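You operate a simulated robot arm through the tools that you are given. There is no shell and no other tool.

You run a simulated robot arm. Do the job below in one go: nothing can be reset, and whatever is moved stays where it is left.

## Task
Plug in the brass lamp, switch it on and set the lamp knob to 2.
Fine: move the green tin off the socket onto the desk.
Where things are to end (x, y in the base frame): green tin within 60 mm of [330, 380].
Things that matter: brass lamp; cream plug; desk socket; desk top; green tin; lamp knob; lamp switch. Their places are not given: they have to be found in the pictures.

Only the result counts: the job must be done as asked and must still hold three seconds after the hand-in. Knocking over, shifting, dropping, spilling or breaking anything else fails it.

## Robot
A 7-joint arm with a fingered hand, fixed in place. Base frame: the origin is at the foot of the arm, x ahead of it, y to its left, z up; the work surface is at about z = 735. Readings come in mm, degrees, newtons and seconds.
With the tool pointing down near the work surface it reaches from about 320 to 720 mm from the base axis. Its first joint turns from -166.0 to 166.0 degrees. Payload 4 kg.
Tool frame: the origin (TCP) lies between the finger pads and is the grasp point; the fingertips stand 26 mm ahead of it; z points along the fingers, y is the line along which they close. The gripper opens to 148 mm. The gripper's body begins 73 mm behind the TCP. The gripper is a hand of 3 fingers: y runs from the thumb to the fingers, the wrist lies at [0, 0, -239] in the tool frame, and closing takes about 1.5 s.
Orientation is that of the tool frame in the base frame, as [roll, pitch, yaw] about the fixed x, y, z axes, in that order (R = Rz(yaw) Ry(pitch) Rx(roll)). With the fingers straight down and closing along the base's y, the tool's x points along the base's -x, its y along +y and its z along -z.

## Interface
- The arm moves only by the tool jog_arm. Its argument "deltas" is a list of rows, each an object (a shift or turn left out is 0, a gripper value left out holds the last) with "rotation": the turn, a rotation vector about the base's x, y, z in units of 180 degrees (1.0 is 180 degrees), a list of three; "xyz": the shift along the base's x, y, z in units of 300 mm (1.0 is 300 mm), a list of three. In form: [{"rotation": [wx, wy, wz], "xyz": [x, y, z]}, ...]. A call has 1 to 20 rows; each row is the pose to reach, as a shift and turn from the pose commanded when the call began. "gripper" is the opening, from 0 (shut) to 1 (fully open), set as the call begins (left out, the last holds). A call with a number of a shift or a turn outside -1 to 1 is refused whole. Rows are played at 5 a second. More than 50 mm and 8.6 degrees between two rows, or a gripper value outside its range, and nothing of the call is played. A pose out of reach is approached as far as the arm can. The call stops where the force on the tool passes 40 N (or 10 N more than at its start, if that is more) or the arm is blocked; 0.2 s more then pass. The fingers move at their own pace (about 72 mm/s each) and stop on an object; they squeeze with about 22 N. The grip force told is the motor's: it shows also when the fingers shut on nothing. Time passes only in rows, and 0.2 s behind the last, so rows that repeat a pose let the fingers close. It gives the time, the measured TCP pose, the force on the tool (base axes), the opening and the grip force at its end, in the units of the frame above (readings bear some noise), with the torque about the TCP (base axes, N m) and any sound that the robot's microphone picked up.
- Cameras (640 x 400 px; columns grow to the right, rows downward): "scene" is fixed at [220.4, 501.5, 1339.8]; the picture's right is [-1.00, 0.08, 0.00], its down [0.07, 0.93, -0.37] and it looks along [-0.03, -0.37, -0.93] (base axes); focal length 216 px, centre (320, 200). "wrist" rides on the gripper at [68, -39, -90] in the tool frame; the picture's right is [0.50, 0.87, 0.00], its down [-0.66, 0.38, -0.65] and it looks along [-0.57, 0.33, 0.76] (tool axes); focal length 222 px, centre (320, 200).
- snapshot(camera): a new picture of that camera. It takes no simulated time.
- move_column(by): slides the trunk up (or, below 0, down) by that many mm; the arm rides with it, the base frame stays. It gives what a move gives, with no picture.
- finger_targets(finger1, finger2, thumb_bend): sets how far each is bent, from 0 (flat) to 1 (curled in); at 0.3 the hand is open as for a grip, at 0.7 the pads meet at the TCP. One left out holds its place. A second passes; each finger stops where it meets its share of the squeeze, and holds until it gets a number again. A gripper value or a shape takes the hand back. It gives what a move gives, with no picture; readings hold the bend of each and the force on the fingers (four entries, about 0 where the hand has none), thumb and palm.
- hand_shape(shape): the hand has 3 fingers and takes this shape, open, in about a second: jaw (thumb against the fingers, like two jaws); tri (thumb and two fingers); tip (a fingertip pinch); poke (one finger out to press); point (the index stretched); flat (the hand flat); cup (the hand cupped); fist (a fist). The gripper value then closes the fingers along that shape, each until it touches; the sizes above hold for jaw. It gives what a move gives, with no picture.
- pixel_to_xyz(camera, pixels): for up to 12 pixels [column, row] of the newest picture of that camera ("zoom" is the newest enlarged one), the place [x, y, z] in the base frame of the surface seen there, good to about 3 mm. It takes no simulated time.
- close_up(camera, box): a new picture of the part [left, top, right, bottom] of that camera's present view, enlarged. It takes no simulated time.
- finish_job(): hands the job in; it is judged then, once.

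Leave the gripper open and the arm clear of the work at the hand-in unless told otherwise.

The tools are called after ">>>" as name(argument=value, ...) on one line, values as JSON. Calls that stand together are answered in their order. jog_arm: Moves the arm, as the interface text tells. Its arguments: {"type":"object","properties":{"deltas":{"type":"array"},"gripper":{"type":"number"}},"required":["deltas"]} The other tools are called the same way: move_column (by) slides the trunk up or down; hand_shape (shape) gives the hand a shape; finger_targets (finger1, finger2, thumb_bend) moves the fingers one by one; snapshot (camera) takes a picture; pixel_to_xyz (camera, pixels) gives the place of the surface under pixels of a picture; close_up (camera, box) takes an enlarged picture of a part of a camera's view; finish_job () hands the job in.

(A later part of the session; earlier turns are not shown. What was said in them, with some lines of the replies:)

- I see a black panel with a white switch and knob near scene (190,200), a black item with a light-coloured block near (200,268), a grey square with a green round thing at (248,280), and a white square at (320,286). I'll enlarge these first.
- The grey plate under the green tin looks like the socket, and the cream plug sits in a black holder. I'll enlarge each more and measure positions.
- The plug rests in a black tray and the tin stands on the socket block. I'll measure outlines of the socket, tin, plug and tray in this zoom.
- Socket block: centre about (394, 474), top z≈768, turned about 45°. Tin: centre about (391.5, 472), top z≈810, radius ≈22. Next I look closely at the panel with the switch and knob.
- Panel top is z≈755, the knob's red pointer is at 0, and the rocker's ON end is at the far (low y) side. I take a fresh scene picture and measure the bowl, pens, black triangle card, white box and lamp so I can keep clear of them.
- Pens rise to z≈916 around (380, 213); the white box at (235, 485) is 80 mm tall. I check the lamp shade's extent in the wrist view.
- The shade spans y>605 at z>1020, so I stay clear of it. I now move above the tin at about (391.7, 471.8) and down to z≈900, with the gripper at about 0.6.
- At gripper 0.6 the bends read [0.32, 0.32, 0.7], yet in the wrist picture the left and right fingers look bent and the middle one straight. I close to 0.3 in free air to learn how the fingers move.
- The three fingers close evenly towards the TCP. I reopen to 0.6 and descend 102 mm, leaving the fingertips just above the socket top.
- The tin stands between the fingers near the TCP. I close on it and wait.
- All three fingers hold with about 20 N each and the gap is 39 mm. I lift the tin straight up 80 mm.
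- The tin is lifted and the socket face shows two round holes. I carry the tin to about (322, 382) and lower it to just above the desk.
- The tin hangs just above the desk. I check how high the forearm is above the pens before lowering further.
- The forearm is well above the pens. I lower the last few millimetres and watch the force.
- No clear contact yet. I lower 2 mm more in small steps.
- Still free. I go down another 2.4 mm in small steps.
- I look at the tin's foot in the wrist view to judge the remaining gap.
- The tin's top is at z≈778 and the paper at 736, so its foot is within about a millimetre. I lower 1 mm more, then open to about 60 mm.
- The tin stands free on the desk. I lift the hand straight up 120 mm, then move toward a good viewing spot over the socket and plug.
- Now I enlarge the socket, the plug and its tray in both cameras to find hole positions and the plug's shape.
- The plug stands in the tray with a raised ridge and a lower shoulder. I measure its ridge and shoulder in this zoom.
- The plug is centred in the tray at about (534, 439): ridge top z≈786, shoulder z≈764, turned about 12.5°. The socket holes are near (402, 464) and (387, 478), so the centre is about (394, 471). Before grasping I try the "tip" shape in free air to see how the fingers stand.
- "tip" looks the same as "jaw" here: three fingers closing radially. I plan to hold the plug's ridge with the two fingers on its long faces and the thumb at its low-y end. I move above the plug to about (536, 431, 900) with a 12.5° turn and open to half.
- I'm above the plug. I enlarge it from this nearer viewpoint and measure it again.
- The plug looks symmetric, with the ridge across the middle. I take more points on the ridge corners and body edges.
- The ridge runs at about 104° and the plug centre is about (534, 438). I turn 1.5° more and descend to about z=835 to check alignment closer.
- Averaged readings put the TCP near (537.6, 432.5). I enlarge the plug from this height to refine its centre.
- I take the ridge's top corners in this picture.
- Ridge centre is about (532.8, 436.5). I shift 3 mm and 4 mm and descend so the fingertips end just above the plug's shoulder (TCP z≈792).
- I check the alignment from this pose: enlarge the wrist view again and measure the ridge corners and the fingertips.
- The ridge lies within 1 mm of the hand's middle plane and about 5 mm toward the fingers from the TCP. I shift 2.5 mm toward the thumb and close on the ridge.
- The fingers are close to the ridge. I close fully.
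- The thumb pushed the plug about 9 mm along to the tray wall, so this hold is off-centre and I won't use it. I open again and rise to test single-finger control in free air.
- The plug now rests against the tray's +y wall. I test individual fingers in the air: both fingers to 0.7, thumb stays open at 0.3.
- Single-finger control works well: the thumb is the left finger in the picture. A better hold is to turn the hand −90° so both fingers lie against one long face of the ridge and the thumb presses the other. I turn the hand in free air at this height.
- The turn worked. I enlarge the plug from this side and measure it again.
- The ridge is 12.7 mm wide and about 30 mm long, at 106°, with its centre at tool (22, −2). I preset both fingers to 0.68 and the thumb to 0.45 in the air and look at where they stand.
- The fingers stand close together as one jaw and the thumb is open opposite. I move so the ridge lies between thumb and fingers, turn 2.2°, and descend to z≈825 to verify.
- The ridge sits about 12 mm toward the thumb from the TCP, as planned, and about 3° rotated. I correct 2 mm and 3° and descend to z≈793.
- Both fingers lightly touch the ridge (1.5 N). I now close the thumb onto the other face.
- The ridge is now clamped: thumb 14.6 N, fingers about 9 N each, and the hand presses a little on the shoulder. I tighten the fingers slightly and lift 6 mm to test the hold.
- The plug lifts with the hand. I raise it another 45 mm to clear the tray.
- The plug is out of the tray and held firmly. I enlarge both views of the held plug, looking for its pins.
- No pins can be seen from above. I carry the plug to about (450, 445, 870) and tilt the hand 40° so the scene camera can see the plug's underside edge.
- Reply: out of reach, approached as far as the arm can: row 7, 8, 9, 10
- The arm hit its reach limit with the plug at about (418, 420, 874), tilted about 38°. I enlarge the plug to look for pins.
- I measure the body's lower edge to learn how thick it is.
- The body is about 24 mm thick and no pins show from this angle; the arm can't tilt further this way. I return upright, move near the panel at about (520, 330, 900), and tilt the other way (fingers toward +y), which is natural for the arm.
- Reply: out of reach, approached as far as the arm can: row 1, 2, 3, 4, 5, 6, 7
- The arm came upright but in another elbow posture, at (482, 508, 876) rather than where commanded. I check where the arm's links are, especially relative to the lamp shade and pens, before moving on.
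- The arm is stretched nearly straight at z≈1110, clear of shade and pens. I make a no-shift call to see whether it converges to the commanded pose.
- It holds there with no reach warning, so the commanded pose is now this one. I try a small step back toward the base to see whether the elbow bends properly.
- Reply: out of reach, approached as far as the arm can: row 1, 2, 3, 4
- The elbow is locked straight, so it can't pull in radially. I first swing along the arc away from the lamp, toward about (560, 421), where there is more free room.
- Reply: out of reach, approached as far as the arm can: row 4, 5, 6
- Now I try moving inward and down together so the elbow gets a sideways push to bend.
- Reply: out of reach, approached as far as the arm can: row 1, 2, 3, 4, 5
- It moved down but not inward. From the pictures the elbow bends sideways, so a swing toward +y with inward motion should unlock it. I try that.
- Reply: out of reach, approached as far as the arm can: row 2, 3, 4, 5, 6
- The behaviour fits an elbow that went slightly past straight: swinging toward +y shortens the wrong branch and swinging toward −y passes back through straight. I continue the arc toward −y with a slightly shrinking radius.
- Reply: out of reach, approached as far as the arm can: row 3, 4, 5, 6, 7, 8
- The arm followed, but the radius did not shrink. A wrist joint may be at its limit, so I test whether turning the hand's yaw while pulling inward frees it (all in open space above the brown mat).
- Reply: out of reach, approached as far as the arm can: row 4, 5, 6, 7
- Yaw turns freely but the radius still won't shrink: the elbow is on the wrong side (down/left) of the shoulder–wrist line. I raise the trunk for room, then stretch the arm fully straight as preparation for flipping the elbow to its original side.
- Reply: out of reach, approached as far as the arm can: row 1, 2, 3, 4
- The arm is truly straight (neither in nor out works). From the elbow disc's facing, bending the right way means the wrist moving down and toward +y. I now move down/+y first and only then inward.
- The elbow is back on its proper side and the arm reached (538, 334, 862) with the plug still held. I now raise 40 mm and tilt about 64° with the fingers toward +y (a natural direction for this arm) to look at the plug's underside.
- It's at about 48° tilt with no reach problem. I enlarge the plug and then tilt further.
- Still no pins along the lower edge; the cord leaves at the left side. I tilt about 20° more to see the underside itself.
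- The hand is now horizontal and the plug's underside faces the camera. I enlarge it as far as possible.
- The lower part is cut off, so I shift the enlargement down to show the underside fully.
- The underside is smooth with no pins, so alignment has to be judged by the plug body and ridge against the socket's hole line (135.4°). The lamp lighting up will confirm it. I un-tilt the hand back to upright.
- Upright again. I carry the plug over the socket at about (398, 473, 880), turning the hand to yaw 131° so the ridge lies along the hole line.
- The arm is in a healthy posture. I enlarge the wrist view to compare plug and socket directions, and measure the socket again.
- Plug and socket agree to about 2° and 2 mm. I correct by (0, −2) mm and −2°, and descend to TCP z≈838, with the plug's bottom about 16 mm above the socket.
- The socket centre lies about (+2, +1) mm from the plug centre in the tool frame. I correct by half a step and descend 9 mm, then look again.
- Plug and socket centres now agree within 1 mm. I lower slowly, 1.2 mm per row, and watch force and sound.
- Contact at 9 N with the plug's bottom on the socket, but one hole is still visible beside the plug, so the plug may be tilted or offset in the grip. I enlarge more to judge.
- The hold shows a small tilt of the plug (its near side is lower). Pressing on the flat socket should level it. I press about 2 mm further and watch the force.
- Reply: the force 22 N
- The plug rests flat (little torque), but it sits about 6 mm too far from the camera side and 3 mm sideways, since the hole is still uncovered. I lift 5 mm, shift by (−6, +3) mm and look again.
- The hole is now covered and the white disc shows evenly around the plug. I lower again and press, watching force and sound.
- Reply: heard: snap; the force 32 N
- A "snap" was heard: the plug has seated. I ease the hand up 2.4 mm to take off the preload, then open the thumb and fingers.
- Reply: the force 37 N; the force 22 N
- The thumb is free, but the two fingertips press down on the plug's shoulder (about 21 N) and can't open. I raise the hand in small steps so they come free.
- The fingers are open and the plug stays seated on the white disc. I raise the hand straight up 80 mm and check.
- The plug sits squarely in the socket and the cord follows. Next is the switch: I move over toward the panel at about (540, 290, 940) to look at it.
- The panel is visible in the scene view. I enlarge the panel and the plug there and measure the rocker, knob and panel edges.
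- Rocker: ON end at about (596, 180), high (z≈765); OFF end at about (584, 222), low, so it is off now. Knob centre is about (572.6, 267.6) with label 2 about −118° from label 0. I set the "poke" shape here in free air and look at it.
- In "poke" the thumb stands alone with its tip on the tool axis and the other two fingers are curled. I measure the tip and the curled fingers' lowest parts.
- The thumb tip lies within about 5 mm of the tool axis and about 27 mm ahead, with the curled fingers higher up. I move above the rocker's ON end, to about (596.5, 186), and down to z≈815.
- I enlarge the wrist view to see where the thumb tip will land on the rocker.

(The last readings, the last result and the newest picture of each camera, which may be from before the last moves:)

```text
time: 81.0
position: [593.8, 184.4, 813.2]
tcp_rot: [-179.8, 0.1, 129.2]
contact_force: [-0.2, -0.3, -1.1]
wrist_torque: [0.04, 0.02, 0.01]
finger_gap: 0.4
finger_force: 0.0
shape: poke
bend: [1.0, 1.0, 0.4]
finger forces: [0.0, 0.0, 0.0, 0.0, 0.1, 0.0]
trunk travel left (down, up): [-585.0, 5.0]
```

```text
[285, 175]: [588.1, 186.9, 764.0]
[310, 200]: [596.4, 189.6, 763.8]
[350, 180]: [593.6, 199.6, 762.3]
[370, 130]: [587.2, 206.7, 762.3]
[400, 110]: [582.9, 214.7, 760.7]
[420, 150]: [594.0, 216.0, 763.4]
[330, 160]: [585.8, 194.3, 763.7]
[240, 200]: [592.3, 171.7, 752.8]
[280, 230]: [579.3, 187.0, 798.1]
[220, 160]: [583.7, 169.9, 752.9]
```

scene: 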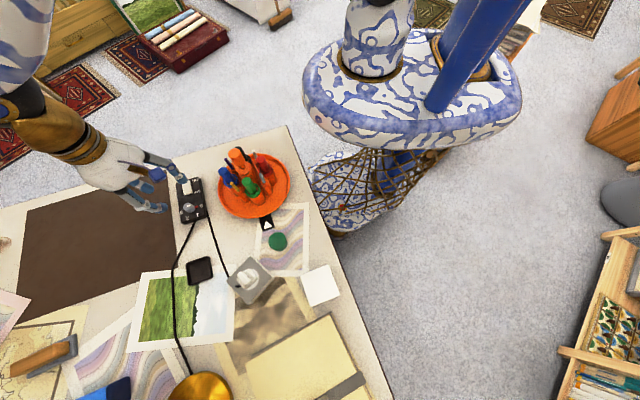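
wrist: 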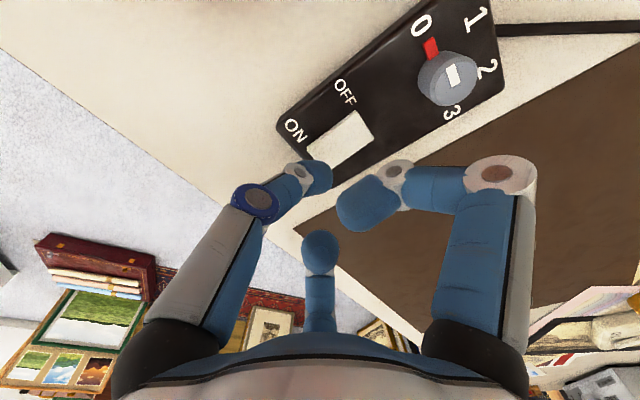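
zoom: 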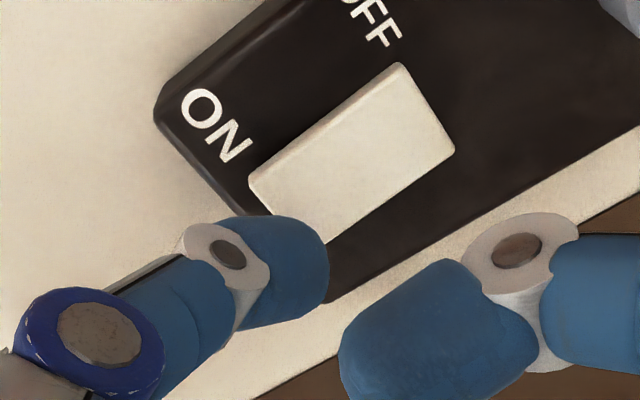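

The tip would land near the left edge of the ON end, so I shift about 5 mm toward its middle and press down in small steps.

>>> jog_arm(deltas=[{"xyz": [0.016, 0.0047, -0.02]}, {"xyz": [0.016, 0.0047, -0.05]}, {"xyz": [0.016, 0.0047, -0.07]}, {"xyz": [0.016, 0.0047, -0.078]}, {"xyz": [0.016, 0.0047, -0.084]}, {"xyz": [0.016, 0.0047, -0.09]}, {"xyz": [0.016, 0.0047, -0.095]}, {"xyz": [0.016, 0.0047, -0.1]}, {"xyz": [0.016, 0.0047, -0.104]}])

>>> close_up(camera="wrist", box=[260, 90, 400, 220])

```text
time: 83.0
position: [597.7, 185.2, 787.4]
tcp_rot: [179.9, 0.2, 129.1]
contact_force: [-7.7, -9.4, 34.6]
wrist_torque: [-0.02, 0.23, 0.02]
finger_gap: 0.1
finger_force: 0.1
shape: poke
bend: [1.0, 1.0, 0.41]
finger forces: [0.1, 0.1, 0.0, 0.0, 35.4, 0.0]
trunk travel left (down, up): [-585.0, 5.0]
```

```text
3.08 times, centred on (330, 155) of wrist
```

zoom: 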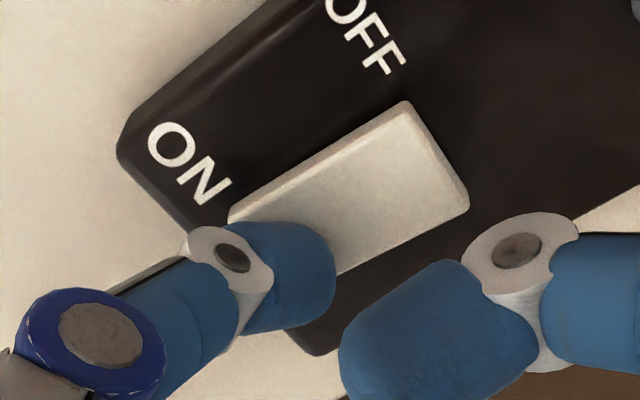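

Pressed with about 35 N and the OFF end now looks raised. I lift off and check the rocker's position and the lamp.

>>> jog_arm(deltas=[{"xyz": [0, 0, 0.01]}, {"xyz": [0, 0, 0.05]}, {"xyz": [0, 0, 0.12]}, {"xyz": [0, 0, 0.22]}, {"xyz": [0, 0, 0.32]}, {"xyz": [0, 0, 0.4]}])

>>> snapshot(camera="scene")

>>> snapshot(camera="wrist")

>>> close_up(camera="wrist", box=[260, 70, 400, 200])

```text
time: 84.4
position: [599.9, 186.9, 905.1]
tcp_rot: [-179.9, 0.0, 129.2]
contact_force: [-0.1, 0.0, 0.5]
wrist_torque: [-0.01, 0.03, -0.02]
finger_gap: 0.0
finger_force: 0.0
shape: poke
bend: [1.0, 1.0, 0.4]
finger forces: [0.0, 0.1, 0.0, 0.1, 0.1, 0.0]
trunk travel left (down, up): [-585.0, 5.0]
```

```text
taken
```

scene: 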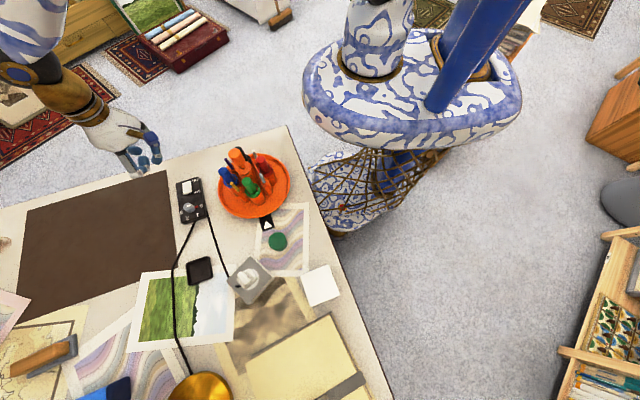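

```text
taken
```

wrist: 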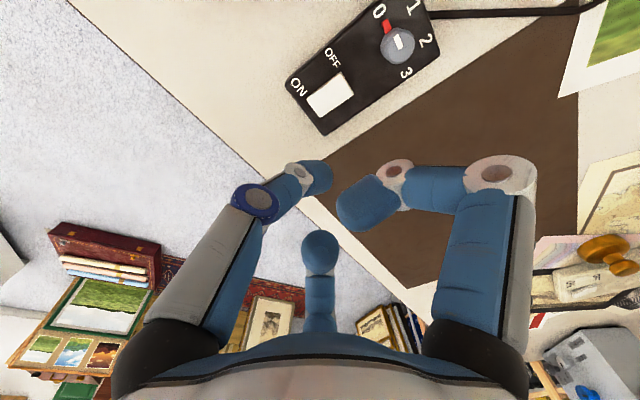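

```text
3.08 times, centred on (330, 135) of wrist
```

zoom: 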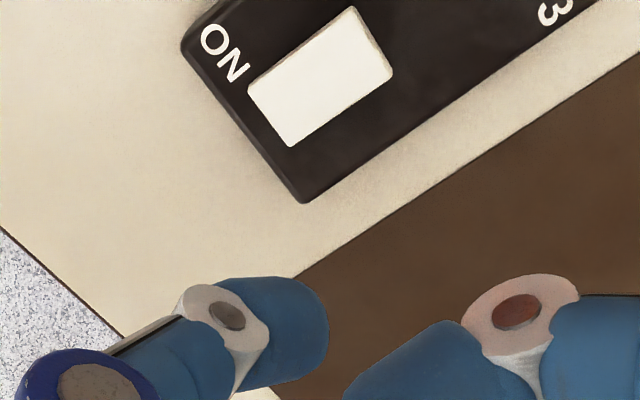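

I measure the heights of both ends of the rocker in the scene view.

>>> close_up(camera="scene", box=[165, 165, 225, 230])

>>> pixel_to_xyz(camera="zoom", pixels=[[225, 115], [255, 110], [230, 135], [262, 130], [240, 150], [270, 145], [245, 172], [278, 165], [255, 185], [280, 180], [255, 260], [280, 275]])

```text
6.15 times, centred on (195, 198) of scene
```

zoom: 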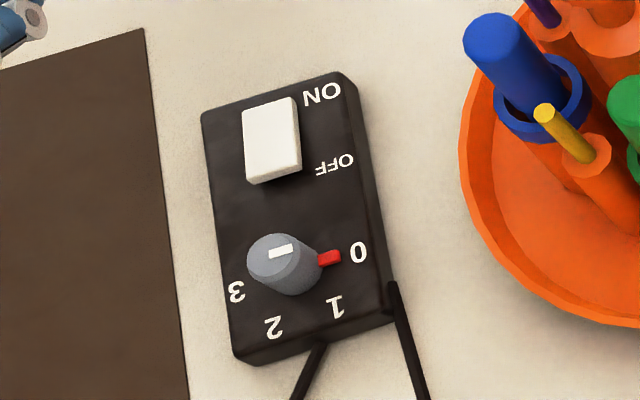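

```text
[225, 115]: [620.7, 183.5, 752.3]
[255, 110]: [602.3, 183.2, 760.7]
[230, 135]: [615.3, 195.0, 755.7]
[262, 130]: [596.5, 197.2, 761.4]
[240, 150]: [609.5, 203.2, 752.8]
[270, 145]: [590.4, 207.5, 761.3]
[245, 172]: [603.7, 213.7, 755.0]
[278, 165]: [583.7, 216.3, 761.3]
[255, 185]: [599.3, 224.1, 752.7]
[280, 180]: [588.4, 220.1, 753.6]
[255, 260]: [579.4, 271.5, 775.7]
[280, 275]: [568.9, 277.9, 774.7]
```

I enlarge the rocker strongly to see its tilt.

>>> close_up(camera="scene", box=[178, 176, 202, 200])

>>> pixel_to_xyz(camera="zoom", pixels=[[250, 60], [320, 50], [255, 100], [330, 90], [260, 150], [340, 140], [270, 200], [350, 190], [275, 240], [355, 225], [280, 270], [350, 255]])

```text
16.00 times, centred on (190, 188) of scene
```

zoom: 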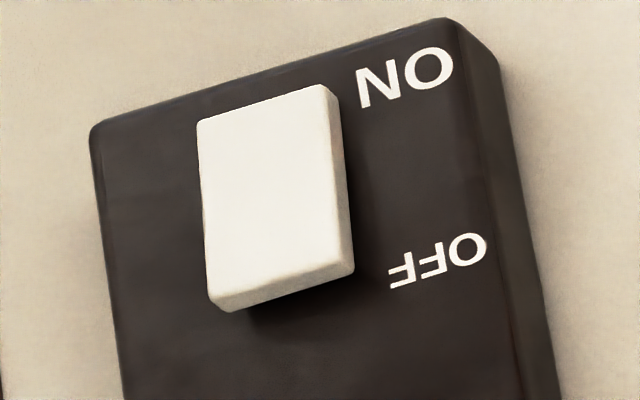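

```text
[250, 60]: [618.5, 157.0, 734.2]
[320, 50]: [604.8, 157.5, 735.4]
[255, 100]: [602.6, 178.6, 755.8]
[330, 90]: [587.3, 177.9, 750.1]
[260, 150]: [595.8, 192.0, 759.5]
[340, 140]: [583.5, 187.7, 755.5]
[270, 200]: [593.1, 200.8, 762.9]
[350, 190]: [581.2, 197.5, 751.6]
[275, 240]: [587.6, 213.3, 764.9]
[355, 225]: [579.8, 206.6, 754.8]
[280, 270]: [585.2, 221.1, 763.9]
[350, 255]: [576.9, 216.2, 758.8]
```

The OFF end is now high (z≈765) and the ON end low (z≈757), so the switch is on. Next is the knob. I set the "jaw" shape, move above the knob centre (572.6, 267.6) at z≈890, and test in free air whether the hand can turn far enough (from yaw 129° down to about 42°).

>>> hand_shape(shape="jaw")

>>> jog_arm(deltas=[{"xyz": [-0.03, 0.09, 0]}, {"xyz": [-0.06, 0.18, -0.02]}, {"xyz": [-0.09, 0.271, -0.05]}, {"xyz": [-0.09, 0.271, -0.05], "rotation": [0, 0, -0.045]}, {"xyz": [-0.09, 0.271, -0.05], "rotation": [0, 0, -0.09]}, {"xyz": [-0.09, 0.271, -0.05], "rotation": [0, 0, -0.135]}, {"xyz": [-0.09, 0.271, -0.05], "rotation": [0, 0, -0.18]}, {"xyz": [-0.09, 0.271, -0.05], "rotation": [0, 0, -0.225]}, {"xyz": [-0.09, 0.271, -0.05], "rotation": [0, 0, -0.27]}, {"xyz": [-0.09, 0.271, -0.05], "rotation": [0, 0, -0.315]}, {"xyz": [-0.09, 0.271, -0.05], "rotation": [0, 0, -0.36]}, {"xyz": [-0.09, 0.271, -0.05], "rotation": [0, 0, -0.405]}, {"xyz": [-0.09, 0.271, -0.05], "rotation": [0, 0, -0.45]}, {"xyz": [-0.09, 0.271, -0.05], "rotation": [0, 0, -0.49]}], gripper=0.5)

>>> snapshot(camera="scene")

```text
time: 85.3
position: [600.2, 185.5, 905.1]
tcp_rot: [-179.9, -0.1, 129.2]
contact_force: [0.1, 0.1, 0.1]
wrist_torque: [0.04, -0.01, -0.02]
finger_gap: 148.0
finger_force: 0.0
shape: jaw
bend: [0.3, 0.3, 0.3]
finger forces: [0.0, 0.1, 0.1, 0.0, 0.0, 0.0]
trunk travel left (down, up): [-585.0, 5.0]
```

```text
time: 88.3
position: [572.0, 267.4, 888.3]
tcp_rot: [-179.9, 0.1, 40.8]
contact_force: [0.3, 0.7, -1.8]
wrist_torque: [-0.01, -0.03, 0.01]
finger_gap: 74.6
finger_force: 0.0
shape: jaw
bend: [0.36, 0.36, 0.7]
finger forces: [0.0, 0.0, 0.0, 0.0, 0.0, 0.0]
trunk travel left (down, up): [-585.0, 5.0]
```

```text
taken
```

scene: 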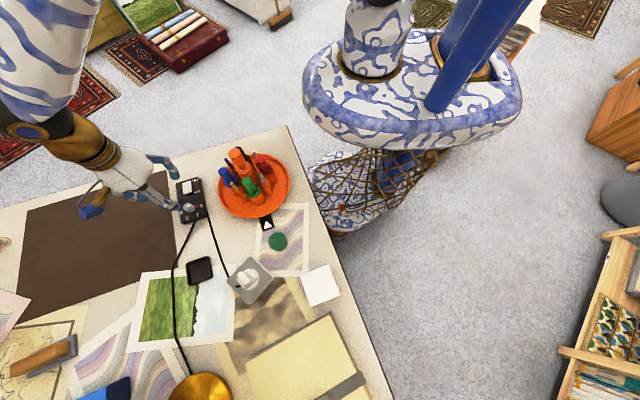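

Yaw 41° is reachable without trouble. I turn the hand back to yaw 160° to start the grasp there.

>>> jog_arm(deltas=[{"rotation": [0, 0, 0.046]}, {"rotation": [0, 0, 0.092]}, {"rotation": [0, 0, 0.138]}, {"rotation": [0, 0, 0.184]}, {"rotation": [0, 0, 0.23]}, {"rotation": [0, 0, 0.276]}, {"rotation": [0, 0, 0.322]}, {"rotation": [0, 0, 0.368]}, {"rotation": [0, 0, 0.414]}, {"rotation": [0, 0, 0.46]}, {"rotation": [0, 0, 0.506]}, {"rotation": [0, 0, 0.552]}, {"rotation": [0, 0, 0.598]}, {"rotation": [0, 0, 0.644]}, {"rotation": [0, 0, 0.662]}, {"rotation": [0, 0, 0.662]}])

>>> close_up(camera="wrist", box=[240, 60, 400, 200])

>>> pixel_to_xyz(camera="zoom", pixels=[[320, 150], [330, 170], [300, 160], [350, 150], [310, 130], [340, 190], [320, 120], [280, 150]])

```text
time: 91.7
position: [572.4, 267.7, 888.9]
tcp_rot: [-179.8, 0.0, 160.2]
contact_force: [0.7, -0.2, 0.4]
wrist_torque: [0.05, -0.02, -0.04]
finger_gap: 74.5
finger_force: 0.0
shape: jaw
bend: [0.36, 0.36, 0.7]
finger forces: [0.0, 0.0, 0.0, 0.0, 0.1, 0.0]
trunk travel left (down, up): [-585.0, 5.0]
```

```text
2.86 times, centred on (320, 130) of wrist
```

zoom: 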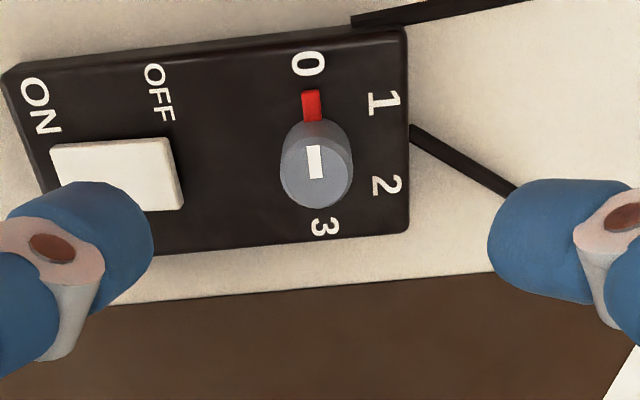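

```text
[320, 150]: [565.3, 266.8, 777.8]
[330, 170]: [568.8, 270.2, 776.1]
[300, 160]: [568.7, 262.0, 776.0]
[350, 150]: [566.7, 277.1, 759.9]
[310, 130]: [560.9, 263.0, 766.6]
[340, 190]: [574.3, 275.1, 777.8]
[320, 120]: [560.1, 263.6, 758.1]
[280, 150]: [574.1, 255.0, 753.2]
```

The knob top lies within 1 mm of the tool axis. I descend to TCP z≈789 with the gripper at 0.42; the tips stay above the red pointer (z≈758).

>>> jog_arm(deltas=[{"xyz": [0, 0, -0.1]}, {"xyz": [0, 0, -0.2]}, {"xyz": [0, 0, -0.27]}, {"xyz": [0, 0, -0.31]}, {"xyz": [0, 0, -0.333]}, {"xyz": [0, 0, -0.333]}], gripper=0.42)

>>> close_up(camera="wrist", box=[220, 80, 420, 260])

>>> close_up(camera="scene", box=[140, 160, 240, 240])

```text
time: 93.1
position: [572.1, 268.7, 788.4]
tcp_rot: [-179.9, 0.0, 160.0]
contact_force: [-0.4, -0.6, -0.2]
wrist_torque: [0.01, -0.01, 0.03]
finger_gap: 62.4
finger_force: 0.1
shape: jaw
bend: [0.77, 0.77, 0.7]
finger forces: [0.0, 0.0, 0.0, 0.0, 0.1, 0.1]
trunk travel left (down, up): [-585.0, 5.0]
```

```text
2.22 times, centred on (320, 170) of wrist
```

zoom: 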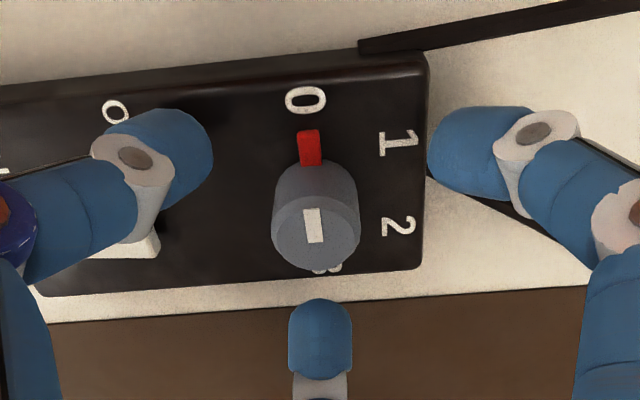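

```text
5.00 times, centred on (190, 200) of scene
```

zoom: 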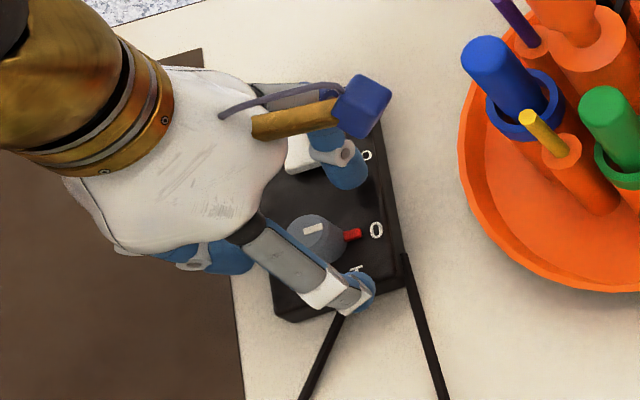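

The fingers stand clear around the knob. I close on it.

>>> jog_arm(deltas=[{"xyz": [0, 0, 0]}, {"xyz": [0, 0, 0]}, {"xyz": [0, 0, 0]}, {"xyz": [0, 0, 0]}, {"xyz": [0, 0, 0]}, {"xyz": [0, 0, 0]}, {"xyz": [0, 0, 0]}], gripper=0)

>>> close_up(camera="wrist", box=[220, 80, 420, 260])

```text
time: 94.7
position: [572.1, 267.7, 788.7]
tcp_rot: [-179.9, -0.1, 160.1]
contact_force: [-1.9, 0.5, -4.0]
wrist_torque: [-0.01, 0.06, -0.02]
finger_gap: 18.4
finger_force: 21.8
shape: jaw
bend: [0.73, 0.74, 0.7]
finger forces: [19.3, 19.2, 0.0, 0.0, 19.9, 0.0]
trunk travel left (down, up): [-585.0, 5.0]
```

```text
2.22 times, centred on (320, 170) of wrist
```

zoom: 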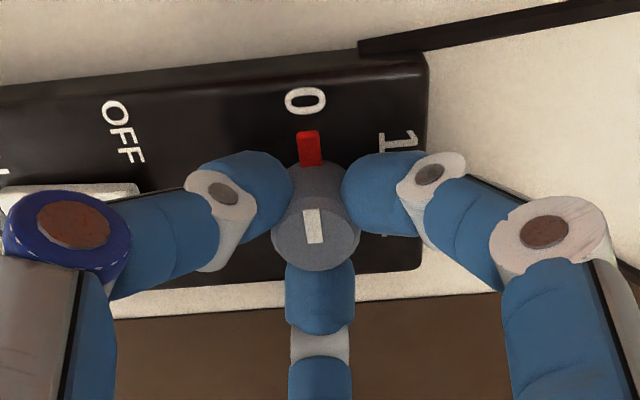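

All three fingers hold the knob with about 19 N each. I turn −30° first and check it follows.

>>> jog_arm(deltas=[{"rotation": [0, 0, -0.035]}, {"rotation": [0, 0, -0.07]}, {"rotation": [0, 0, -0.105]}, {"rotation": [0, 0, -0.14]}, {"rotation": [0, 0, -0.1667]}, {"rotation": [0, 0, -0.1667]}])

>>> close_up(camera="wrist", box=[220, 80, 420, 260])

```text
time: 96.1
position: [573.4, 268.4, 787.9]
tcp_rot: [-179.9, 0.0, 130.0]
contact_force: [0.7, -2.7, -5.1]
wrist_torque: [-0.06, 0.0, -0.01]
finger_gap: 18.2
finger_force: 21.5
shape: jaw
bend: [0.73, 0.74, 0.7]
finger forces: [18.7, 20.7, 0.0, 0.1, 20.4, 0.0]
trunk travel left (down, up): [-585.0, 5.0]
```

```text
2.22 times, centred on (320, 170) of wrist
```

zoom: 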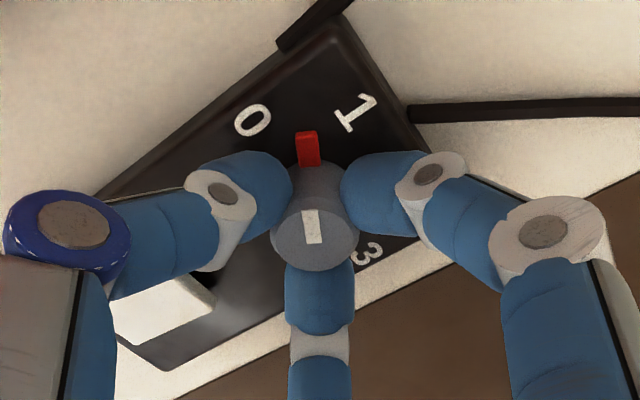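

The pointer turned with the hand and is now midway between 0 and 1. I continue another −88°.

>>> jog_arm(deltas=[{"rotation": [0, 0, -0.0444]}, {"rotation": [0, 0, -0.0889]}, {"rotation": [0, 0, -0.1333]}, {"rotation": [0, 0, -0.1778]}, {"rotation": [0, 0, -0.2222]}, {"rotation": [0, 0, -0.2667]}, {"rotation": [0, 0, -0.3111]}, {"rotation": [0, 0, -0.3556]}, {"rotation": [0, 0, -0.4]}, {"rotation": [0, 0, -0.4444]}, {"rotation": [0, 0, -0.4889]}, {"rotation": [0, 0, -0.4889]}])

>>> close_up(camera="wrist", box=[220, 80, 420, 260])

>>> snapshot(camera="scene")

```text
time: 98.7
position: [574.3, 267.4, 788.7]
tcp_rot: [-180.0, -0.1, 42.0]
contact_force: [9.1, -3.4, -3.8]
wrist_torque: [-0.07, -0.2, 0.0]
finger_gap: 17.4
finger_force: 22.1
shape: jaw
bend: [0.73, 0.74, 0.7]
finger forces: [24.3, 20.9, 0.0, 0.1, 16.4, 0.0]
trunk travel left (down, up): [-585.0, 5.0]
```

```text
2.22 times, centred on (320, 170) of wrist
```

zoom: 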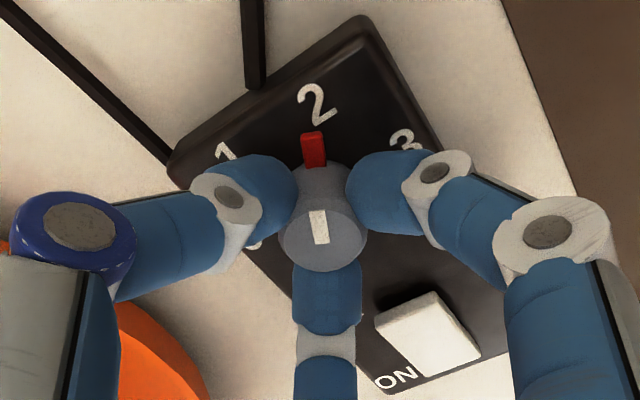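

```text
taken
```

scene: 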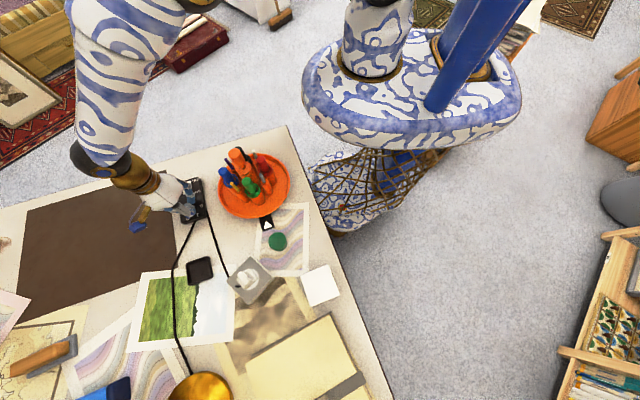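

The red pointer now stands at 2, perhaps 2–3° short. I turn −2.4° more, then open the fingers.

>>> jog_arm(deltas=[{"rotation": [0, 0, -0.0067]}, {"rotation": [0, 0, -0.0133]}, {"rotation": [0, 0, -0.0133]}])

>>> jog_arm(deltas=[{"xyz": [0, 0, 0]}, {"xyz": [0, 0, 0]}, {"xyz": [0, 0, 0]}, {"xyz": [0, 0, 0]}, {"xyz": [0, 0, 0]}], gripper=0.4)

>>> close_up(camera="wrist", box=[220, 80, 420, 260])

```text
time: 99.5
position: [574.1, 268.0, 787.7]
tcp_rot: [-179.9, -0.1, 39.7]
contact_force: [10.5, -0.5, -2.5]
wrist_torque: [0.0, -0.18, 0.01]
finger_gap: 17.8
finger_force: 21.7
shape: jaw
bend: [0.73, 0.74, 0.7]
finger forces: [24.7, 19.6, 0.0, 0.1, 17.2, 0.0]
trunk travel left (down, up): [-585.0, 5.0]
```

```text
time: 100.7
position: [572.2, 268.5, 788.6]
tcp_rot: [-179.9, 0.0, 39.7]
contact_force: [-0.2, 0.0, 0.1]
wrist_torque: [-0.01, 0.0, -0.01]
finger_gap: 58.7
finger_force: 0.1
shape: jaw
bend: [0.77, 0.77, 0.7]
finger forces: [0.0, 0.0, 0.0, 0.1, 0.1, 0.1]
trunk travel left (down, up): [-585.0, 5.0]
```

```text
2.22 times, centred on (320, 170) of wrist
```

zoom: 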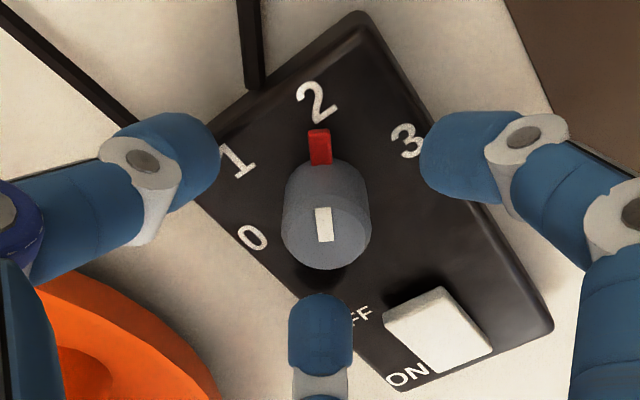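

The pointer is at 2 and the knob stayed put on release. I rise straight up 130 mm and inspect everything.

>>> jog_arm(deltas=[{"xyz": [0, 0, 0.06]}, {"xyz": [0, 0, 0.16]}, {"xyz": [0, 0, 0.28]}, {"xyz": [0, 0, 0.4]}, {"xyz": [0, 0, 0.45]}])

>>> snapshot(camera="scene")

>>> snapshot(camera="wrist")

>>> close_up(camera="scene", box=[165, 165, 225, 230])

```text
time: 101.9
position: [570.4, 267.9, 924.6]
tcp_rot: [-179.9, -0.1, 39.7]
contact_force: [-0.3, -0.6, 0.1]
wrist_torque: [0.0, 0.03, 0.0]
finger_gap: 58.8
finger_force: 0.1
shape: jaw
bend: [0.77, 0.77, 0.7]
finger forces: [0.0, 0.0, 0.0, 0.1, 0.0, 0.1]
trunk travel left (down, up): [-585.0, 5.0]
```

```text
taken
```

scene: 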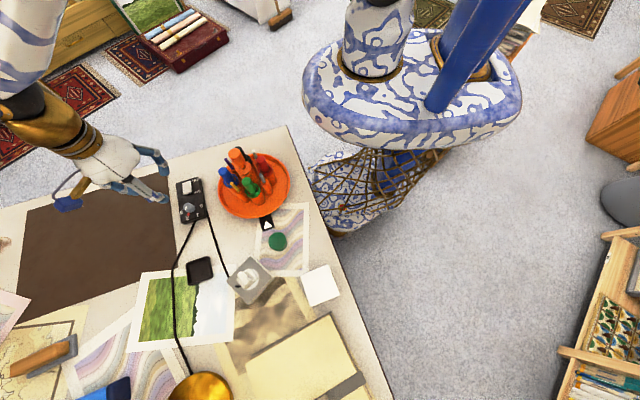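

```text
taken
```

wrist: 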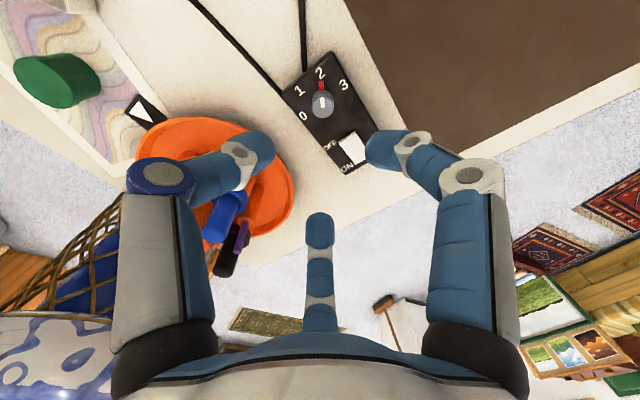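

```text
6.15 times, centred on (195, 198) of scene
```

zoom: 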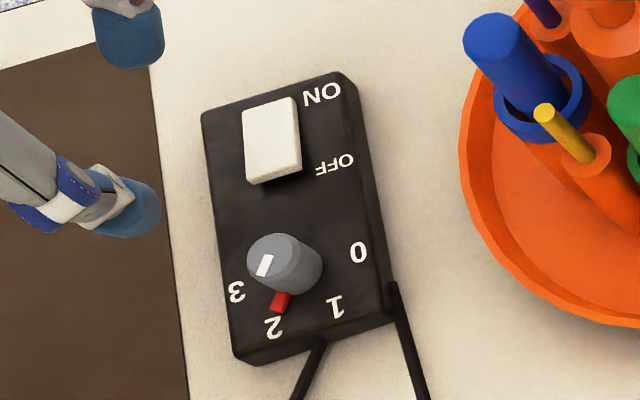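

The knob is at 2 and the switch at ON. I want to confirm the lamp glows, so I turn the hand back (yaw 180°) while rising, and then return toward the starting place, from which the shade was visible.

>>> jog_arm(deltas=[{"xyz": [0, 0, 0.08], "rotation": [0, 0, 0.045]}, {"xyz": [0, 0, 0.16], "rotation": [0, 0, 0.09]}, {"xyz": [0, 0, 0.24], "rotation": [0, 0, 0.135]}, {"xyz": [0, 0, 0.32], "rotation": [0, 0, 0.18]}, {"xyz": [0, 0, 0.4], "rotation": [0, 0, 0.225]}, {"xyz": [0, 0, 0.45], "rotation": [0, 0, 0.27]}, {"xyz": [0, 0, 0.45], "rotation": [0, 0, 0.315]}, {"xyz": [0, 0, 0.45], "rotation": [0, 0, 0.36]}, {"xyz": [0, 0, 0.45], "rotation": [0, 0, 0.405]}, {"xyz": [0, 0, 0.45], "rotation": [0, 0, 0.45]}, {"xyz": [0, 0, 0.45], "rotation": [0, 0, 0.495]}, {"xyz": [0, 0, 0.45], "rotation": [0, 0, 0.54]}, {"xyz": [0, 0, 0.45], "rotation": [0, 0, 0.585]}, {"xyz": [0, 0, 0.45], "rotation": [0, 0, 0.63]}, {"xyz": [0, 0, 0.45], "rotation": [0, 0, 0.675]}, {"xyz": [0, 0, 0.45], "rotation": [0, 0, 0.72]}, {"xyz": [0, 0, 0.45], "rotation": [0, 0, 0.765]}, {"xyz": [0, 0, 0.45], "rotation": [0, 0, 0.779]}])

>>> snapshot(camera="wrist")

```text
time: 105.7
position: [574.1, 267.8, 1059.3]
tcp_rot: [-179.9, 0.0, 180.0]
contact_force: [0.2, -0.1, 0.2]
wrist_torque: [0.01, 0.0, -0.02]
finger_gap: 58.9
finger_force: 0.1
shape: jaw
bend: [0.77, 0.77, 0.7]
finger forces: [0.0, 0.0, 0.0, 0.0, 0.0, 0.0]
trunk travel left (down, up): [-585.0, 5.0]
```

```text
taken
```

wrist: 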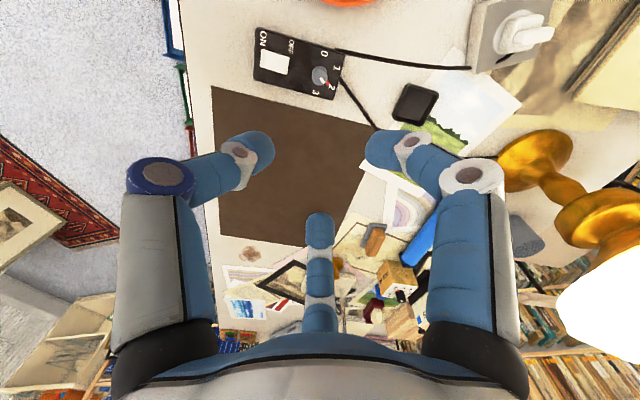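

The shade at the right edge (610, 310) looks glaring white. I enlarge it to confirm that it's lit.

>>> close_up(camera="wrist", box=[480, 100, 640, 380])

>>> close_up(camera="wrist", box=[240, 0, 560, 160])

```text
1.43 times, centred on (560, 240) of wrist
```

zoom: 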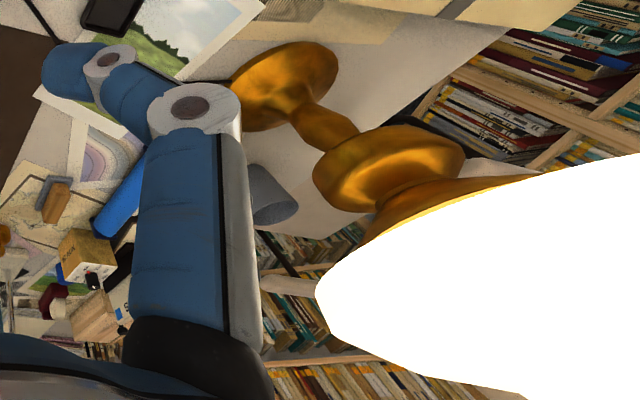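

```text
2.00 times, centred on (400, 80) of wrist
```

zoom: 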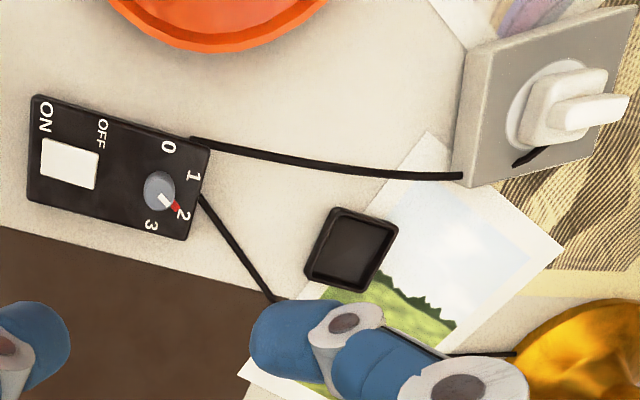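

The lamp is lit. Finally I check the tin's position and whether the tray, bowl and other things stayed in place.

>>> snapshot(camera="scene")

>>> close_up(camera="scene", box=[170, 220, 300, 310])

>>> pixel_to_xyz(camera="zoom", pixels=[[528, 95], [510, 95], [550, 95], [530, 80], [530, 110], [85, 175], [155, 155], [95, 250], [170, 230], [350, 250], [380, 240], [365, 280]])

```text
taken
```

scene: 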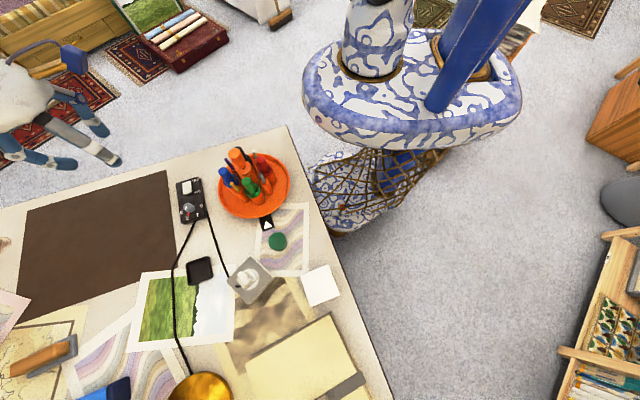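

```text
4.44 times, centred on (235, 265) of scene
```

zoom: 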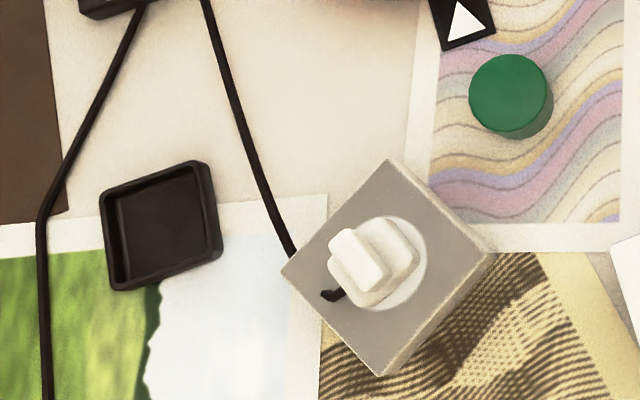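

```text
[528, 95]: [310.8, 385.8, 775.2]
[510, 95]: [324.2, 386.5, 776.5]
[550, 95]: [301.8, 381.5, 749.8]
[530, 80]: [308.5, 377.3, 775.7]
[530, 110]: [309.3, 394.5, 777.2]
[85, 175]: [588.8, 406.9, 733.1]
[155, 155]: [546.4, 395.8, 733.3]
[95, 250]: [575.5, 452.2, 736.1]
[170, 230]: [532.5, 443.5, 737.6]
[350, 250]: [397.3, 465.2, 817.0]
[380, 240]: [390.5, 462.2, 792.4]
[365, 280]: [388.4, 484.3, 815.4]
```

The tin stands at about (323, 384), within 60 mm of the target; the tray, bowl and papers look unmoved. I open the gripper fully, high above the desk, and let a moment pass.

>>> jog_arm(deltas=[{"xyz": [0, 0, 0]}, {"xyz": [0, 0, 0]}, {"xyz": [0, 0, 0]}, {"xyz": [0, 0, 0]}, {"xyz": [0, 0, 0]}, {"xyz": [0, 0, 0]}, {"xyz": [0, 0, 0]}, {"xyz": [0, 0, 0]}, {"xyz": [0, 0, 0]}, {"xyz": [0, 0, 0]}], gripper=1)

>>> snapshot(camera="wrist")

>>> close_up(camera="scene", box=[165, 165, 285, 310])

```text
time: 107.9
position: [572.9, 267.1, 1059.8]
tcp_rot: [-179.9, -0.1, 179.9]
contact_force: [-0.1, -0.2, 0.0]
wrist_torque: [-0.02, -0.01, -0.01]
finger_gap: 147.9
finger_force: 0.0
shape: jaw
bend: [0.3, 0.3, 0.3]
finger forces: [0.0, 0.0, 0.0, 0.0, 0.0, 0.0]
trunk travel left (down, up): [-585.0, 5.0]
```

```text
taken
```

wrist: 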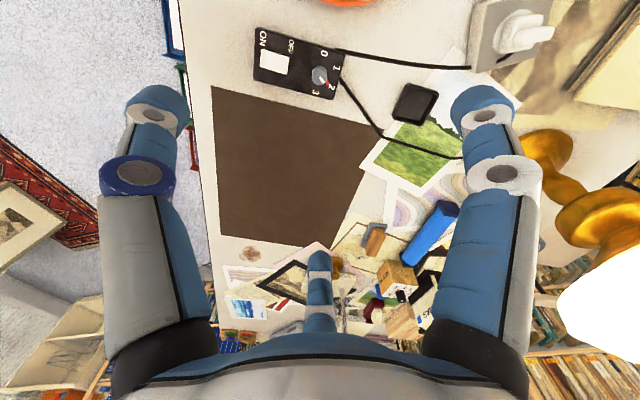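

```text
2.76 times, centred on (225, 238) of scene
```

zoom: 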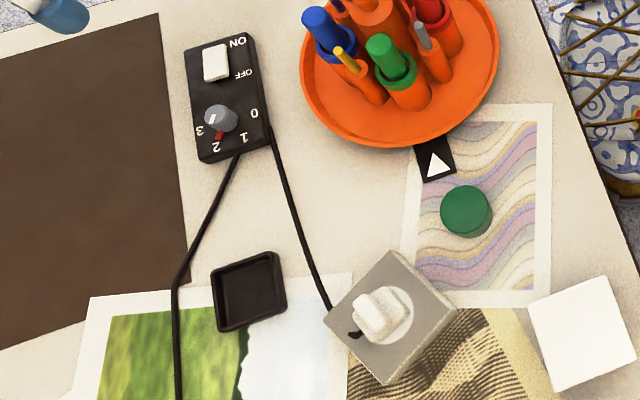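

The plug is in the socket, the switch is on, the knob is at 2 and the lamp is glowing. The tin stands at its place, the gripper is open and the arm is clear. I hand in the job.

>>> finish_job()

```text
The job is handed in.
```

The lamp is plugged in, switched on, set to 2 and glowing, and the green tin is off the socket. The job is handed in; the result of the judging hasn't come back to me.

- **Tin:** it stands on the desk at about (323, 384), roughly 8 mm from the target (330, 380).
- **Plug:** it sits in the desk socket, and a "snap" was heard when it seated.
- **Switch:** no sound was heard when I pressed it. The rocker now leans to ON, and the shade lit up once the knob was set.
- **Knob:** the red pointer stands at 2.
- **Other things:** the plug's tray, the bowl of pens and the papers look unmoved in the last pictures. On the first grasp the plug slid about 9 mm inside its tray, so I regrasped it before lifting.
- **Arm:** the gripper is open and the hand is about 300 mm above the desk. I raised the trunk 60 mm during the job and left it there.
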